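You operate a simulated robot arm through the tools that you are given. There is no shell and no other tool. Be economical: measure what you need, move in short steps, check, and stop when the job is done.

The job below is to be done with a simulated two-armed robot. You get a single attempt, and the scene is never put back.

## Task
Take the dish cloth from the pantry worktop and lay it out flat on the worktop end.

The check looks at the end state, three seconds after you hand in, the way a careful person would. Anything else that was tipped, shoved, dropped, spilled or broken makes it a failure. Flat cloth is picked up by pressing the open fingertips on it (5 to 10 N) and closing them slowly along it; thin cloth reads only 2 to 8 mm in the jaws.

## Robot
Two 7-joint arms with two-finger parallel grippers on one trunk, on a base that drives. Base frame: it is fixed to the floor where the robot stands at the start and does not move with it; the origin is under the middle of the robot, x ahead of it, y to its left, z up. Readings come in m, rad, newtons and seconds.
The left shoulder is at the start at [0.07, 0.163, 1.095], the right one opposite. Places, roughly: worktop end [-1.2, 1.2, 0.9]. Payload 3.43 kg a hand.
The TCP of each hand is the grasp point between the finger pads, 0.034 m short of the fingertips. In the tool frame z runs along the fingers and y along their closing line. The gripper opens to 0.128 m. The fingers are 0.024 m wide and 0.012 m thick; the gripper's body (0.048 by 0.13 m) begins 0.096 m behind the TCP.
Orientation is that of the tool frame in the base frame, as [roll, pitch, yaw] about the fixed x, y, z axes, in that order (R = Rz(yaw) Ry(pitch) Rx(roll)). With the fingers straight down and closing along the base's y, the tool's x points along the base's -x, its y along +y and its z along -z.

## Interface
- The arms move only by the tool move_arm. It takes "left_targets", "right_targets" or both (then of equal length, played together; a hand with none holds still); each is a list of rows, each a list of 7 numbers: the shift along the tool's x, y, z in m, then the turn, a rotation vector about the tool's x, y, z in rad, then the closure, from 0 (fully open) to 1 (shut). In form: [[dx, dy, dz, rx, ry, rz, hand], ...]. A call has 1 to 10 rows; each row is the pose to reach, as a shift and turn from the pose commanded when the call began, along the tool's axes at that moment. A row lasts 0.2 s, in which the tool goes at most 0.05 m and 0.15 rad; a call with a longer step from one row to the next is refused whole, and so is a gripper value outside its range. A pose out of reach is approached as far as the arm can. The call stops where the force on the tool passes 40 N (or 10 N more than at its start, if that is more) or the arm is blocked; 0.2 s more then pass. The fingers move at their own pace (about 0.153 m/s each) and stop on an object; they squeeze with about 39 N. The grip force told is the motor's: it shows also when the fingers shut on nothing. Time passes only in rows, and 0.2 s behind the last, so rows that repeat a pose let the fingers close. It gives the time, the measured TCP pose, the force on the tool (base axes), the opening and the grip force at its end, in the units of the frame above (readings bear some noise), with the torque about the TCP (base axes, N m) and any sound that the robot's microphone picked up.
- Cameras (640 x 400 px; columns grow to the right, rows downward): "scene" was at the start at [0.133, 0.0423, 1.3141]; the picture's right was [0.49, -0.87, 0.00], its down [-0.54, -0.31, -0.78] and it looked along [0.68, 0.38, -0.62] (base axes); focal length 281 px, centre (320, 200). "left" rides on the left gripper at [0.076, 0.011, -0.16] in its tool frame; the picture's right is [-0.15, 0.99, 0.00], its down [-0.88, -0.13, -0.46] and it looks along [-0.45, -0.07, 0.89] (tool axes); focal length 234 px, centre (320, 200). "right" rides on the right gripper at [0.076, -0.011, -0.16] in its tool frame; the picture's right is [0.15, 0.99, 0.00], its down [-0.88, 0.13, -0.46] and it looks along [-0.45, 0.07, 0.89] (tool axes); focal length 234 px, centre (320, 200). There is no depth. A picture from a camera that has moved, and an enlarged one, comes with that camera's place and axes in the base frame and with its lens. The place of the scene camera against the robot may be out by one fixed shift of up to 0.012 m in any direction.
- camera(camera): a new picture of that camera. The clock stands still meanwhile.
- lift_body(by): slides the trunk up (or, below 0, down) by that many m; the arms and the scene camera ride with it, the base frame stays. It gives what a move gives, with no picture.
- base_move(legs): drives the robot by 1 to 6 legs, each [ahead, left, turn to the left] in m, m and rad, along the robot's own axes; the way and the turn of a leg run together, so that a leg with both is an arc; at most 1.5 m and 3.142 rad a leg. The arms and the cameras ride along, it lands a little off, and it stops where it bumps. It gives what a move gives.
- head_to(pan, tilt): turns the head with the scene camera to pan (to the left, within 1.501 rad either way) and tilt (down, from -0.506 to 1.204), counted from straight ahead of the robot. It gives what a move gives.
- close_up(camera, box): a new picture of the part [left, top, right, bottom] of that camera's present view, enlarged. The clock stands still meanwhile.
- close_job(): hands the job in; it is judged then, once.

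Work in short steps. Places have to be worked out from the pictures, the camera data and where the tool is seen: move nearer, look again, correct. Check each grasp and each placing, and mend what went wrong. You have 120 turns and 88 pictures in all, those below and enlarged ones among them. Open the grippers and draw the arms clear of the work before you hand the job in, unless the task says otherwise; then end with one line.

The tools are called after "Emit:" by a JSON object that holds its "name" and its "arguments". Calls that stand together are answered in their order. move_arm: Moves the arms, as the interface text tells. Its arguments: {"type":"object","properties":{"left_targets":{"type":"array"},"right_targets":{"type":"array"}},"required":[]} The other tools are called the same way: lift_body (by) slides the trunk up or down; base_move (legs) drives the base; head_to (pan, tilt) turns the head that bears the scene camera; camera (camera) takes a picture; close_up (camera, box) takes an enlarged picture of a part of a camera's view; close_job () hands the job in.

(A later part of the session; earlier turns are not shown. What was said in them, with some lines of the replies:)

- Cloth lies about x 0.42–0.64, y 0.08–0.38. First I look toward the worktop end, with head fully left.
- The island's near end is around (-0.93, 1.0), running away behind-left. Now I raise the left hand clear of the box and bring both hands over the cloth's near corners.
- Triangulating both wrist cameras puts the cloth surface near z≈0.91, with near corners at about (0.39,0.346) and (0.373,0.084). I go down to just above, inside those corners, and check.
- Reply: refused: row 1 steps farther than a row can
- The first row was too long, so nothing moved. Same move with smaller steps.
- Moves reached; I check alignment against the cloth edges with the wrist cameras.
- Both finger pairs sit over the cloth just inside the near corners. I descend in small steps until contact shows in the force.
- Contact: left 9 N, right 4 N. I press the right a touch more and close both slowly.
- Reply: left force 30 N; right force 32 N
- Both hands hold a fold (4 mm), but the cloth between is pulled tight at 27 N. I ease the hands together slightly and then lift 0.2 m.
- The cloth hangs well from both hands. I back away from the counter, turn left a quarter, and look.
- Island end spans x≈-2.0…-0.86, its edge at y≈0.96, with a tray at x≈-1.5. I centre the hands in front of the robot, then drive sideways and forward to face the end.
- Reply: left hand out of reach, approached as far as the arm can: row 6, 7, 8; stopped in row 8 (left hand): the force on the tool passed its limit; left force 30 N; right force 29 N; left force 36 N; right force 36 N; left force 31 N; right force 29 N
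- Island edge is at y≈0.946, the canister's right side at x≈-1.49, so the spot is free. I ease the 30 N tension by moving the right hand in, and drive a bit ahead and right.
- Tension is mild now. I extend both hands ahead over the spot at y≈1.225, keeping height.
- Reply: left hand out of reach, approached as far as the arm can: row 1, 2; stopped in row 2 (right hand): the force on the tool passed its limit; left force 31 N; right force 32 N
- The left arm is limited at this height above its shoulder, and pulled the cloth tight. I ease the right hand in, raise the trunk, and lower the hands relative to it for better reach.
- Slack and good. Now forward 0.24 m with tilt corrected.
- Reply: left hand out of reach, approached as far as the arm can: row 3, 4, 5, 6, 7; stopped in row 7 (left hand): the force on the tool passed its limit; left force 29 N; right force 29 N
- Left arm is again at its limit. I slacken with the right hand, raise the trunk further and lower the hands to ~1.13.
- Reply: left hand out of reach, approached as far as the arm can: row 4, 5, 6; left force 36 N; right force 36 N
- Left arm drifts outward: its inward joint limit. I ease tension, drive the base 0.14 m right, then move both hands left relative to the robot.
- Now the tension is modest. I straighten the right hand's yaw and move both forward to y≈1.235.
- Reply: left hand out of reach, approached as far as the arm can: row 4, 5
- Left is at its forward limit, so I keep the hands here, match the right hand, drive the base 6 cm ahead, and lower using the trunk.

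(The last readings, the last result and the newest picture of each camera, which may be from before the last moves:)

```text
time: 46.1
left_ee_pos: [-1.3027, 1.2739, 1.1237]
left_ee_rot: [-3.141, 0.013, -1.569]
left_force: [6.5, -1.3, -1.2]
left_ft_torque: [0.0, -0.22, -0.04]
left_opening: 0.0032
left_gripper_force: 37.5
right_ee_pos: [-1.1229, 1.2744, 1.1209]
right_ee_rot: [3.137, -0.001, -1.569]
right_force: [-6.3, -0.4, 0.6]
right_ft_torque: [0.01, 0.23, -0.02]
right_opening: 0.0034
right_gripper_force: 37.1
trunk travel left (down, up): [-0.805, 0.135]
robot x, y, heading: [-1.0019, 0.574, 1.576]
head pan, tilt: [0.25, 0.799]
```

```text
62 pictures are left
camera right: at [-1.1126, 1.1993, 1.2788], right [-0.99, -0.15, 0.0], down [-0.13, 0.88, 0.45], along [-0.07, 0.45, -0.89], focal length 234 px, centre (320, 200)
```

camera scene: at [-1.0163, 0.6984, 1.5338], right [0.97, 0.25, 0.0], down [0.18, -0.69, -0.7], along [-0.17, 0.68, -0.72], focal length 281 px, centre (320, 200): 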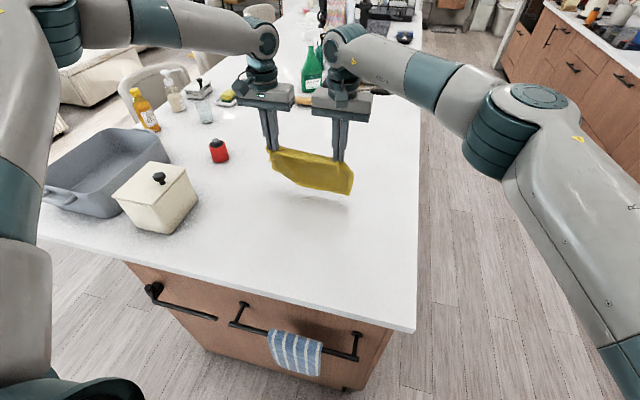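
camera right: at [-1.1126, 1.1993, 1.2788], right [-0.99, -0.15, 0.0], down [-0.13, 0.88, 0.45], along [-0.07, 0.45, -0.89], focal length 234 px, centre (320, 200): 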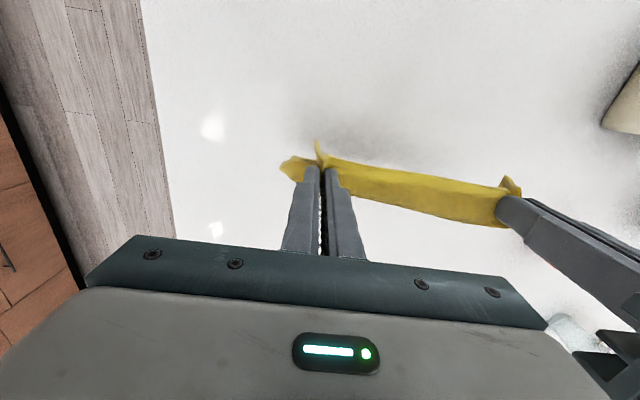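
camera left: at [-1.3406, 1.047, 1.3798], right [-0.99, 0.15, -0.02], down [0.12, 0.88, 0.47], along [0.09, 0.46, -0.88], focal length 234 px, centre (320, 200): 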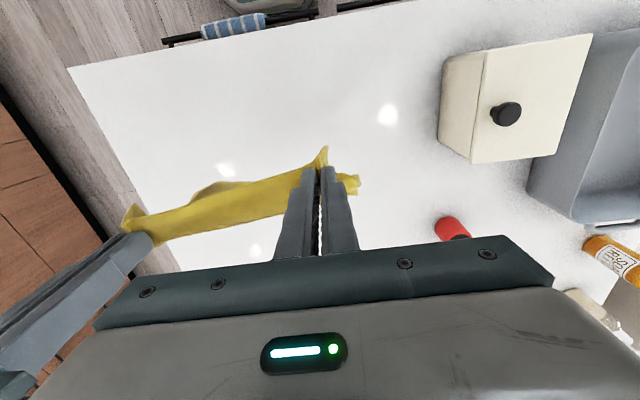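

The hem hovers just above the worktop. I lay the cloth by lowering while drawing the hands back toward the robot, first half slowly.

Emit:
{"name": "move_arm", "arguments": {"left_targets": [[0.003, 0, 0.006, 0, 0, 0, 1], [0.01, 0, 0.012, 0, 0, 0, 1], [0.025, 0, 0.022, 0, 0, 0, 1], [0.04, 0, 0.032, 0, 0, 0, 1], [0.057, 0, 0.045, 0, 0, 0, 1], [0.075, 0, 0.057, 0, 0, 0, 1], [0.09, 0, 0.07, 0, 0, 0, 1], [0.105, 0, 0.082, 0, 0, 0, 1], [0.105, 0, 0.082, 0, 0, 0, 1]], "right_targets": [[0.003, 0, 0.006, 0, 0, 0, 1], [0.01, 0, 0.012, 0, 0, 0, 1], [0.025, 0, 0.022, 0, 0, 0, 1], [0.04, 0, 0.032, 0, 0, 0, 1], [0.057, 0, 0.045, 0, 0, 0, 1], [0.075, 0, 0.057, 0, 0, 0, 1], [0.09, 0, 0.07, 0, 0, 0, 1], [0.105, 0, 0.082, 0, 0, 0, 1], [0.105, 0, 0.082, 0, 0, 0, 1]]}}

Emit:
{"name": "close_up", "arguments": {"camera": "scene", "box": [200, 80, 440, 260]}}

Emit:
{"name": "camera", "arguments": {"camera": "right"}}

```text
time: 48.1
left_ee_pos: [-1.3035, 1.1712, 1.0372]
left_ee_rot: [3.141, 0.012, -1.571]
left_force: [6.4, 0.2, -0.2]
left_ft_torque: [0.0, -0.27, -0.01]
left_opening: 0.0033
left_gripper_force: 37.4
right_ee_pos: [-1.1243, 1.1702, 1.0384]
right_ee_rot: [3.138, -0.001, -1.571]
right_force: [-5.5, -0.6, -0.4]
right_ft_torque: [0.0, 0.2, 0.03]
right_opening: 0.0035
right_gripper_force: 37.9
trunk travel left (down, up): [-0.805, 0.135]
robot x, y, heading: [-1.0053, 0.5696, 1.574]
head pan, tilt: [0.25, 0.799]
```

```text
2.22 times, centred on (320, 170) of scene
camera zoom: at [-1.0166, 0.6992, 1.5336], right [0.97, 0.25, 0.0], down [0.18, -0.69, -0.7], along [-0.17, 0.67, -0.72], focal length 624 px, centre (320, 267)
```

zoom: 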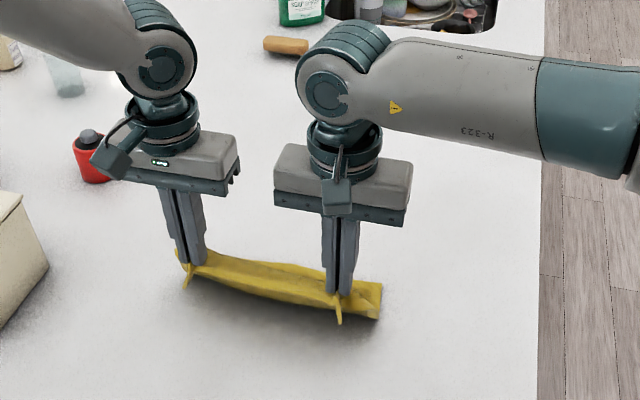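

```text
60 pictures are left
camera right: at [-1.113, 1.095, 1.196], right [-0.99, -0.15, 0.0], down [-0.13, 0.88, 0.45], along [-0.07, 0.45, -0.89], focal length 234 px, centre (320, 200)
```

right: 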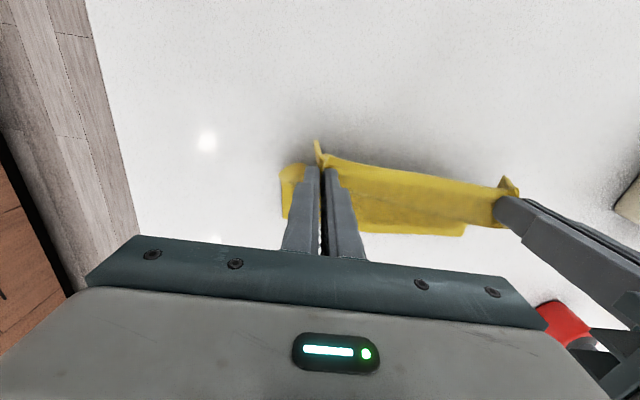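

The hem lies at y≈1.257 ahead of the hands, so it is laying properly. I continue down and back.

Emit:
{"name": "move_arm", "arguments": {"left_targets": [[0.014, 0, 0.012, 0, 0, 0, 1], [0.027, 0, 0.024, 0, 0, 0, 1], [0.038, 0, 0.034, 0, 0, 0, 1], [0.048, 0, 0.044, 0, 0, 0, 1], [0.057, 0, 0.054, 0, 0, 0, 1], [0.065, 0, 0.063, 0, 0, 0, 1], [0.073, 0, 0.071, 0, 0, 0, 1], [0.078, 0, 0.078, 0, 0, 0, 1], [0.078, 0, 0.078, 0, 0, 0, 1]], "right_targets": [[0.014, 0, 0.012, 0, 0, 0, 1], [0.027, 0, 0.024, 0, 0, 0, 1], [0.038, 0, 0.034, 0, 0, 0, 1], [0.048, 0, 0.044, 0, 0, 0, 1], [0.057, 0, 0.054, 0, 0, 0, 1], [0.065, 0, 0.063, 0, 0, 0, 1], [0.073, 0, 0.071, 0, 0, 0, 1], [0.078, 0, 0.078, 0, 0, 0, 1], [0.078, 0, 0.078, 0, 0, 0, 1]]}}

Emit:
{"name": "close_up", "arguments": {"camera": "scene", "box": [200, 80, 440, 260]}}

Emit:
{"name": "camera", "arguments": {"camera": "right"}}

Emit:
{"name": "camera", "arguments": {"camera": "left"}}

```text
time: 50.1
left_ee_pos: [-1.3035, 1.0938, 0.9601]
left_ee_rot: [-3.141, 0.013, -1.568]
left_force: [6.3, -1.1, -0.2]
left_ft_torque: [0.01, -0.26, -0.02]
left_opening: 0.0032
left_gripper_force: 37.4
right_ee_pos: [-1.1223, 1.0927, 0.9611]
right_ee_rot: [3.139, 0.0, -1.568]
right_force: [-6.6, 0.4, -0.2]
right_ft_torque: [0.02, 0.24, 0.05]
right_opening: 0.0035
right_gripper_force: 37.8
trunk travel left (down, up): [-0.805, 0.135]
robot x, y, heading: [-1.002, 0.571, 1.57]
head pan, tilt: [0.25, 0.799]
```

```text
2.22 times, centred on (320, 170) of scene
camera zoom: at [-1.0165, 0.6989, 1.5336], right [0.97, 0.25, 0.0], down [0.18, -0.69, -0.7], along [-0.17, 0.67, -0.72], focal length 624 px, centre (320, 267)
```

zoom: 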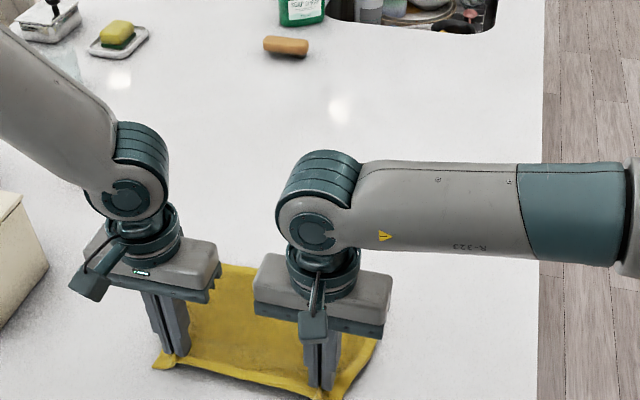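

```text
58 pictures are left
camera right: at [-1.1128, 1.0171, 1.1186], right [-0.99, -0.15, 0.0], down [-0.13, 0.88, 0.45], along [-0.07, 0.45, -0.89], focal length 234 px, centre (320, 200)
```

right: 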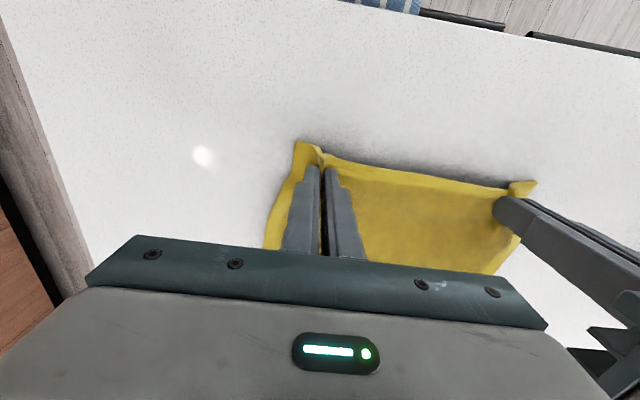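

```text
57 pictures are left
camera left: at [-1.3147, 1.0162, 1.1164], right [-0.99, 0.14, 0.0], down [0.13, 0.88, 0.47], along [0.07, 0.46, -0.88], focal length 234 px, centre (320, 200)
```

left: 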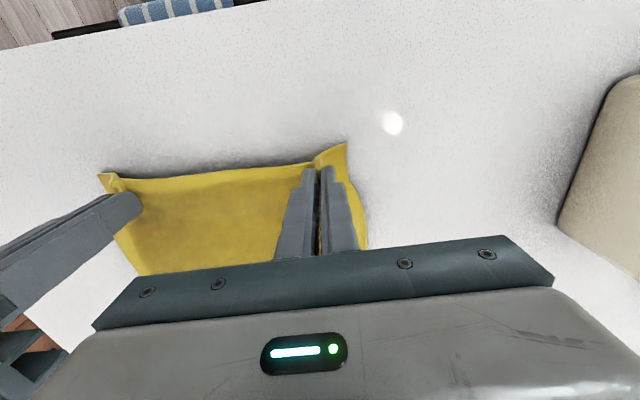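

Laid very well; only the gripped edge is still up. Lower until light contact, with a little more pull back.

Emit:
{"name": "move_arm", "arguments": {"left_targets": [[0.004, 0, 0.004, 0, 0, 0, 1], [0.007, 0, 0.008, 0, 0, 0, 1], [0.01, 0, 0.012, 0, 0, 0, 1], [0.01, 0, 0.014, 0, 0, 0, 1]], "right_targets": [[0.004, 0, 0.004, 0, 0, 0, 1], [0.007, 0, 0.008, 0, 0, 0, 1], [0.01, 0, 0.012, 0, 0, 0, 1], [0.01, 0, 0.014, 0, 0, 0, 1]]}}

```text
time: 51.1
left_ee_pos: [-1.302, 1.0848, 0.9465]
left_ee_rot: [3.14, 0.015, -1.567]
left_force: [3.9, 3.2, 14.0]
left_ft_torque: [-0.02, -0.15, 0.01]
left_opening: 0.0034
left_gripper_force: 38.5
right_ee_pos: [-1.123, 1.0802, 0.9481]
right_ee_rot: [3.137, 0.0, -1.57]
right_force: [-5.6, 2.1, 8.6]
right_ft_torque: [0.15, 0.16, 0.0]
right_opening: 0.0035
right_gripper_force: 38.4
trunk travel left (down, up): [-0.805, 0.135]
robot x, y, heading: [-1.0042, 0.5723, 1.572]
head pan, tilt: [0.25, 0.799]
```

Contact on both sides. I open slowly while pressing lightly and moving the hands slightly apart, to spread the folds back out.

Emit:
{"name": "move_arm", "arguments": {"left_targets": [[0, 0, -0.001, 0, 0, 0, 0.97], [0, 0.001, -0.001, 0, 0, 0, 0.94], [0, 0.002, -0.001, 0, 0, 0, 0.91], [0, 0.003, -0.001, 0, 0, 0, 0.88], [0, 0.004, -0.001, 0, 0, 0, 0.85], [0, 0.005, -0.001, 0, 0, 0, 0.82], [0, 0.005, -0.001, 0, 0, 0, 0.79], [0, 0.005, -0.001, 0, 0, 0, 0.76], [0, 0.005, -0.001, 0, 0, 0, 0.74]], "right_targets": [[0, 0, 0, 0, 0, 0, 0.97], [0, -0.001, 0, 0, 0, 0, 0.94], [0, -0.002, 0, 0, 0, 0, 0.91], [0, -0.003, 0, 0, 0, 0, 0.88], [0, -0.004, 0, 0, 0, 0, 0.85], [0, -0.005, 0, 0, 0, 0, 0.82], [0, -0.005, 0, 0, 0, 0, 0.79], [0, -0.005, 0, 0, 0, 0, 0.76], [0, -0.005, 0, 0, 0, 0, 0.74]]}}

Emit:
{"name": "camera", "arguments": {"camera": "right"}}

Emit:
{"name": "camera", "arguments": {"camera": "left"}}

```text
time: 53.1
left_ee_pos: [-1.3081, 1.0828, 0.9481]
left_ee_rot: [-3.141, 0.014, -1.57]
left_force: [1.8, -0.5, 6.1]
left_ft_torque: [-0.03, 0.01, 0.01]
left_opening: 0.0294
left_gripper_force: 0.1
right_ee_pos: [-1.1207, 1.0809, 0.9469]
right_ee_rot: [3.138, -0.001, -1.569]
right_force: [-1.0, 0.1, 5.0]
right_ft_torque: [0.01, 0.04, 0.01]
right_opening: 0.0303
right_gripper_force: 0.1
trunk travel left (down, up): [-0.805, 0.135]
robot x, y, heading: [-1.0037, 0.5723, 1.571]
head pan, tilt: [0.25, 0.799]
```

```text
56 pictures are left
camera right: at [-1.108, 1.0052, 1.1057], right [-0.99, -0.15, 0.0], down [-0.13, 0.88, 0.45], along [-0.07, 0.45, -0.89], focal length 234 px, centre (320, 200)
```

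right: 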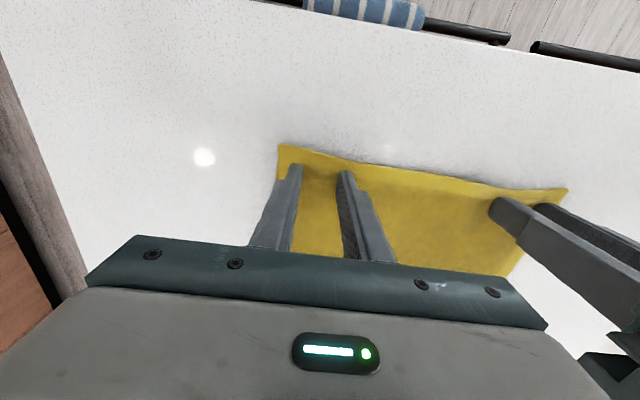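

```text
55 pictures are left
camera left: at [-1.3187, 1.005, 1.1044], right [-0.99, 0.14, 0.0], down [0.13, 0.87, 0.47], along [0.07, 0.46, -0.88], focal length 234 px, centre (320, 200)
```

left: 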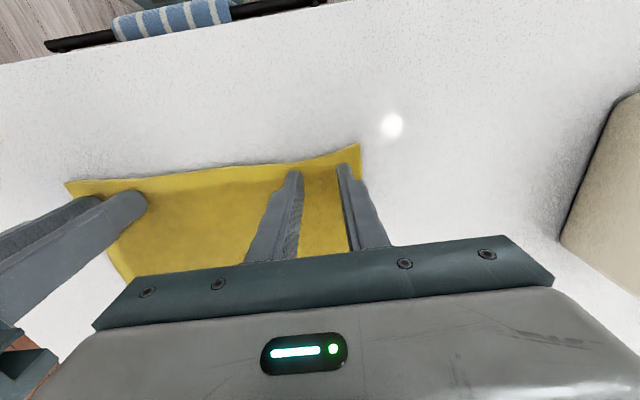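

Cloth spread flat. I raise the hands straight up with the trunk, which moves only vertically, then inspect.

Emit:
{"name": "lift_body", "arguments": {"by": 0.13}}

Emit:
{"name": "base_move", "arguments": {"legs": [[-0.3, 0, 0]]}}

Emit:
{"name": "head_to", "arguments": {"pan": 0.25, "tilt": 0.62}}

Emit:
{"name": "camera", "arguments": {"camera": "scene"}}

Emit:
{"name": "camera", "arguments": {"camera": "right"}}

```text
time: 54.7
left_ee_pos: [-1.3088, 1.0856, 1.0766]
left_ee_rot: [3.14, 0.012, -1.568]
left_force: [-0.3, -0.2, -1.0]
left_ft_torque: [0.0, -0.03, 0.02]
left_opening: 0.0335
left_gripper_force: 0.1
right_ee_pos: [-1.1185, 1.0819, 1.0763]
right_ee_rot: [3.139, -0.004, -1.568]
right_force: [0.4, 0.7, -0.8]
right_ft_torque: [-0.01, 0.0, -0.02]
right_opening: 0.0335
right_gripper_force: 0.0
trunk travel left (down, up): [-0.935, 0.005]
robot x, y, heading: [-1.001, 0.5692, 1.57]
head pan, tilt: [0.25, 0.799]
```

```text
time: 56.7
left_ee_pos: [-1.307, 0.7861, 1.076]
left_ee_rot: [-3.14, 0.01, -1.566]
left_force: [-0.4, 0.3, -0.4]
left_ft_torque: [-0.01, 0.01, -0.03]
left_opening: 0.0336
left_gripper_force: 0.1
right_ee_pos: [-1.1189, 0.7833, 1.0768]
right_ee_rot: [3.138, -0.003, -1.57]
right_force: [-0.1, 1.2, -0.7]
right_ft_torque: [-0.03, 0.01, 0.03]
right_opening: 0.033
right_gripper_force: 0.2
trunk travel left (down, up): [-0.935, 0.005]
robot x, y, heading: [-1.0028, 0.2734, 1.576]
head pan, tilt: [0.25, 0.799]
```

```text
time: 57.5
left_ee_pos: [-1.3068, 0.7846, 1.0763]
left_ee_rot: [-3.141, 0.013, -1.567]
left_force: [0.9, -0.2, 0.5]
left_ft_torque: [0.01, 0.0, 0.01]
left_opening: 0.0332
left_gripper_force: 0.1
right_ee_pos: [-1.1189, 0.7821, 1.0765]
right_ee_rot: [3.138, -0.001, -1.569]
right_force: [-0.2, 0.9, 0.9]
right_ft_torque: [0.01, 0.01, 0.0]
right_opening: 0.0333
right_gripper_force: 0.0
trunk travel left (down, up): [-0.935, 0.005]
robot x, y, heading: [-1.0024, 0.2691, 1.574]
head pan, tilt: [0.25, 0.62]
```

```text
54 pictures are left
camera scene: at [-1.0171, 0.4068, 1.6788], right [0.97, 0.25, 0.0], down [0.15, -0.56, -0.81], along [-0.2, 0.79, -0.58], focal length 281 px, centre (320, 200)
```

scene: 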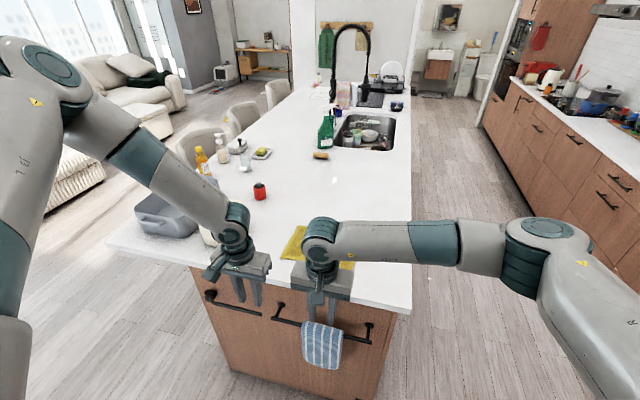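

```text
53 pictures are left
camera right: at [-1.1074, 0.7072, 1.2353], right [-0.99, -0.15, 0.0], down [-0.13, 0.88, 0.45], along [-0.07, 0.45, -0.89], focal length 234 px, centre (320, 200)
```

right: 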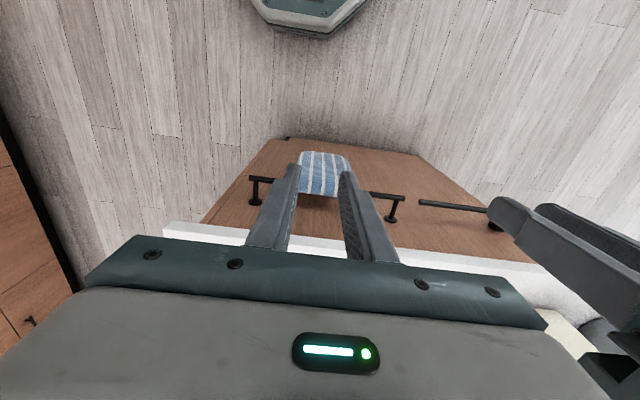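

The arms hide the cloth. I back off further, open the grippers and spread the hands apart for a clear view.

Emit:
{"name": "base_move", "arguments": {"legs": [[-0.2, 0, 0]]}}

Emit:
{"name": "move_arm", "arguments": {"left_targets": [[0, 0.03, 0, 0, 0, 0, 0.5], [0, 0.06, 0, 0, 0, 0, 0], [0, 0.09, 0, 0, 0, 0, 0], [0, 0.12, 0, 0, 0, 0, 0], [0, 0.15, 0, 0, 0, 0, 0]], "right_targets": [[0, -0.04, 0, 0, 0, 0, 0.5], [0, -0.08, 0, 0, 0, 0, 0], [0, -0.12, 0, 0, 0, 0, 0], [0, -0.16, 0, 0, 0, 0, 0], [0, -0.2, 0, 0, 0, 0, 0]]}}

Emit:
{"name": "close_up", "arguments": {"camera": "scene", "box": [140, 120, 420, 300]}}

```text
time: 59.1
left_ee_pos: [-1.3035, 0.5905, 1.0746]
left_ee_rot: [3.14, 0.009, -1.576]
left_force: [-0.5, 0.8, 0.3]
left_ft_torque: [-0.04, 0.01, 0.0]
left_opening: 0.0332
left_gripper_force: 0.1
right_ee_pos: [-1.115, 0.5855, 1.075]
right_ee_rot: [3.14, -0.006, -1.577]
right_force: [-0.2, 1.4, -0.7]
right_ft_torque: [-0.01, 0.02, 0.03]
right_opening: 0.0332
right_gripper_force: 0.0
trunk travel left (down, up): [-0.935, 0.005]
robot x, y, heading: [-1.0035, 0.0722, 1.569]
head pan, tilt: [0.25, 0.62]
```

```text
time: 60.3
left_ee_pos: [-1.4527, 0.5856, 1.0778]
left_ee_rot: [3.14, 0.015, -1.577]
left_force: [0.0, 0.1, -0.2]
left_ft_torque: [-0.01, -0.04, -0.03]
left_opening: 0.1281
left_gripper_force: 0.1
right_ee_pos: [-0.9141, 0.581, 1.0768]
right_ee_rot: [3.137, -0.002, -1.575]
right_force: [0.5, 0.0, 0.8]
right_ft_torque: [0.01, 0.0, 0.01]
right_opening: 0.1279
right_gripper_force: 0.1
trunk travel left (down, up): [-0.935, 0.005]
robot x, y, heading: [-1.0023, 0.0709, 1.57]
head pan, tilt: [0.25, 0.62]
```

```text
2.22 times, centred on (280, 210) of scene
camera zoom: at [-1.0145, 0.2062, 1.6789], right [0.97, 0.25, 0.0], down [0.14, -0.56, -0.81], along [-0.2, 0.79, -0.58], focal length 624 px, centre (409, 178)
```

zoom: 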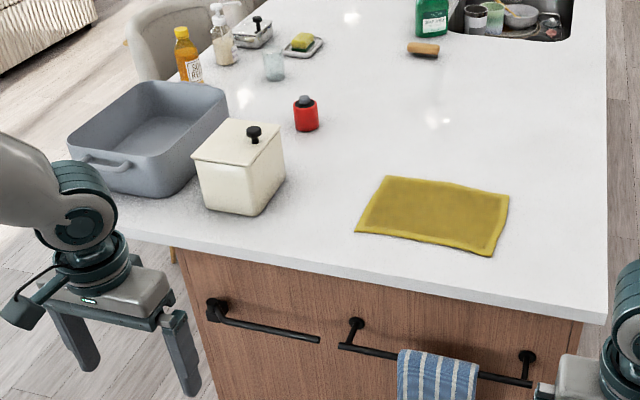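

The cloth lies flat and unwrinkled on the worktop end, nothing else has been disturbed, and the grippers are open and clear. I hand in now.

Emit:
{"name": "close_job", "arguments": {}}

```text
The job is handed in.
```

The dish cloth now lies flat, with no visible wrinkles, on the worktop end at about (-1.21, 1.15). I saw nothing else disturbed, and both grippers are open and clear; the job is handed in.
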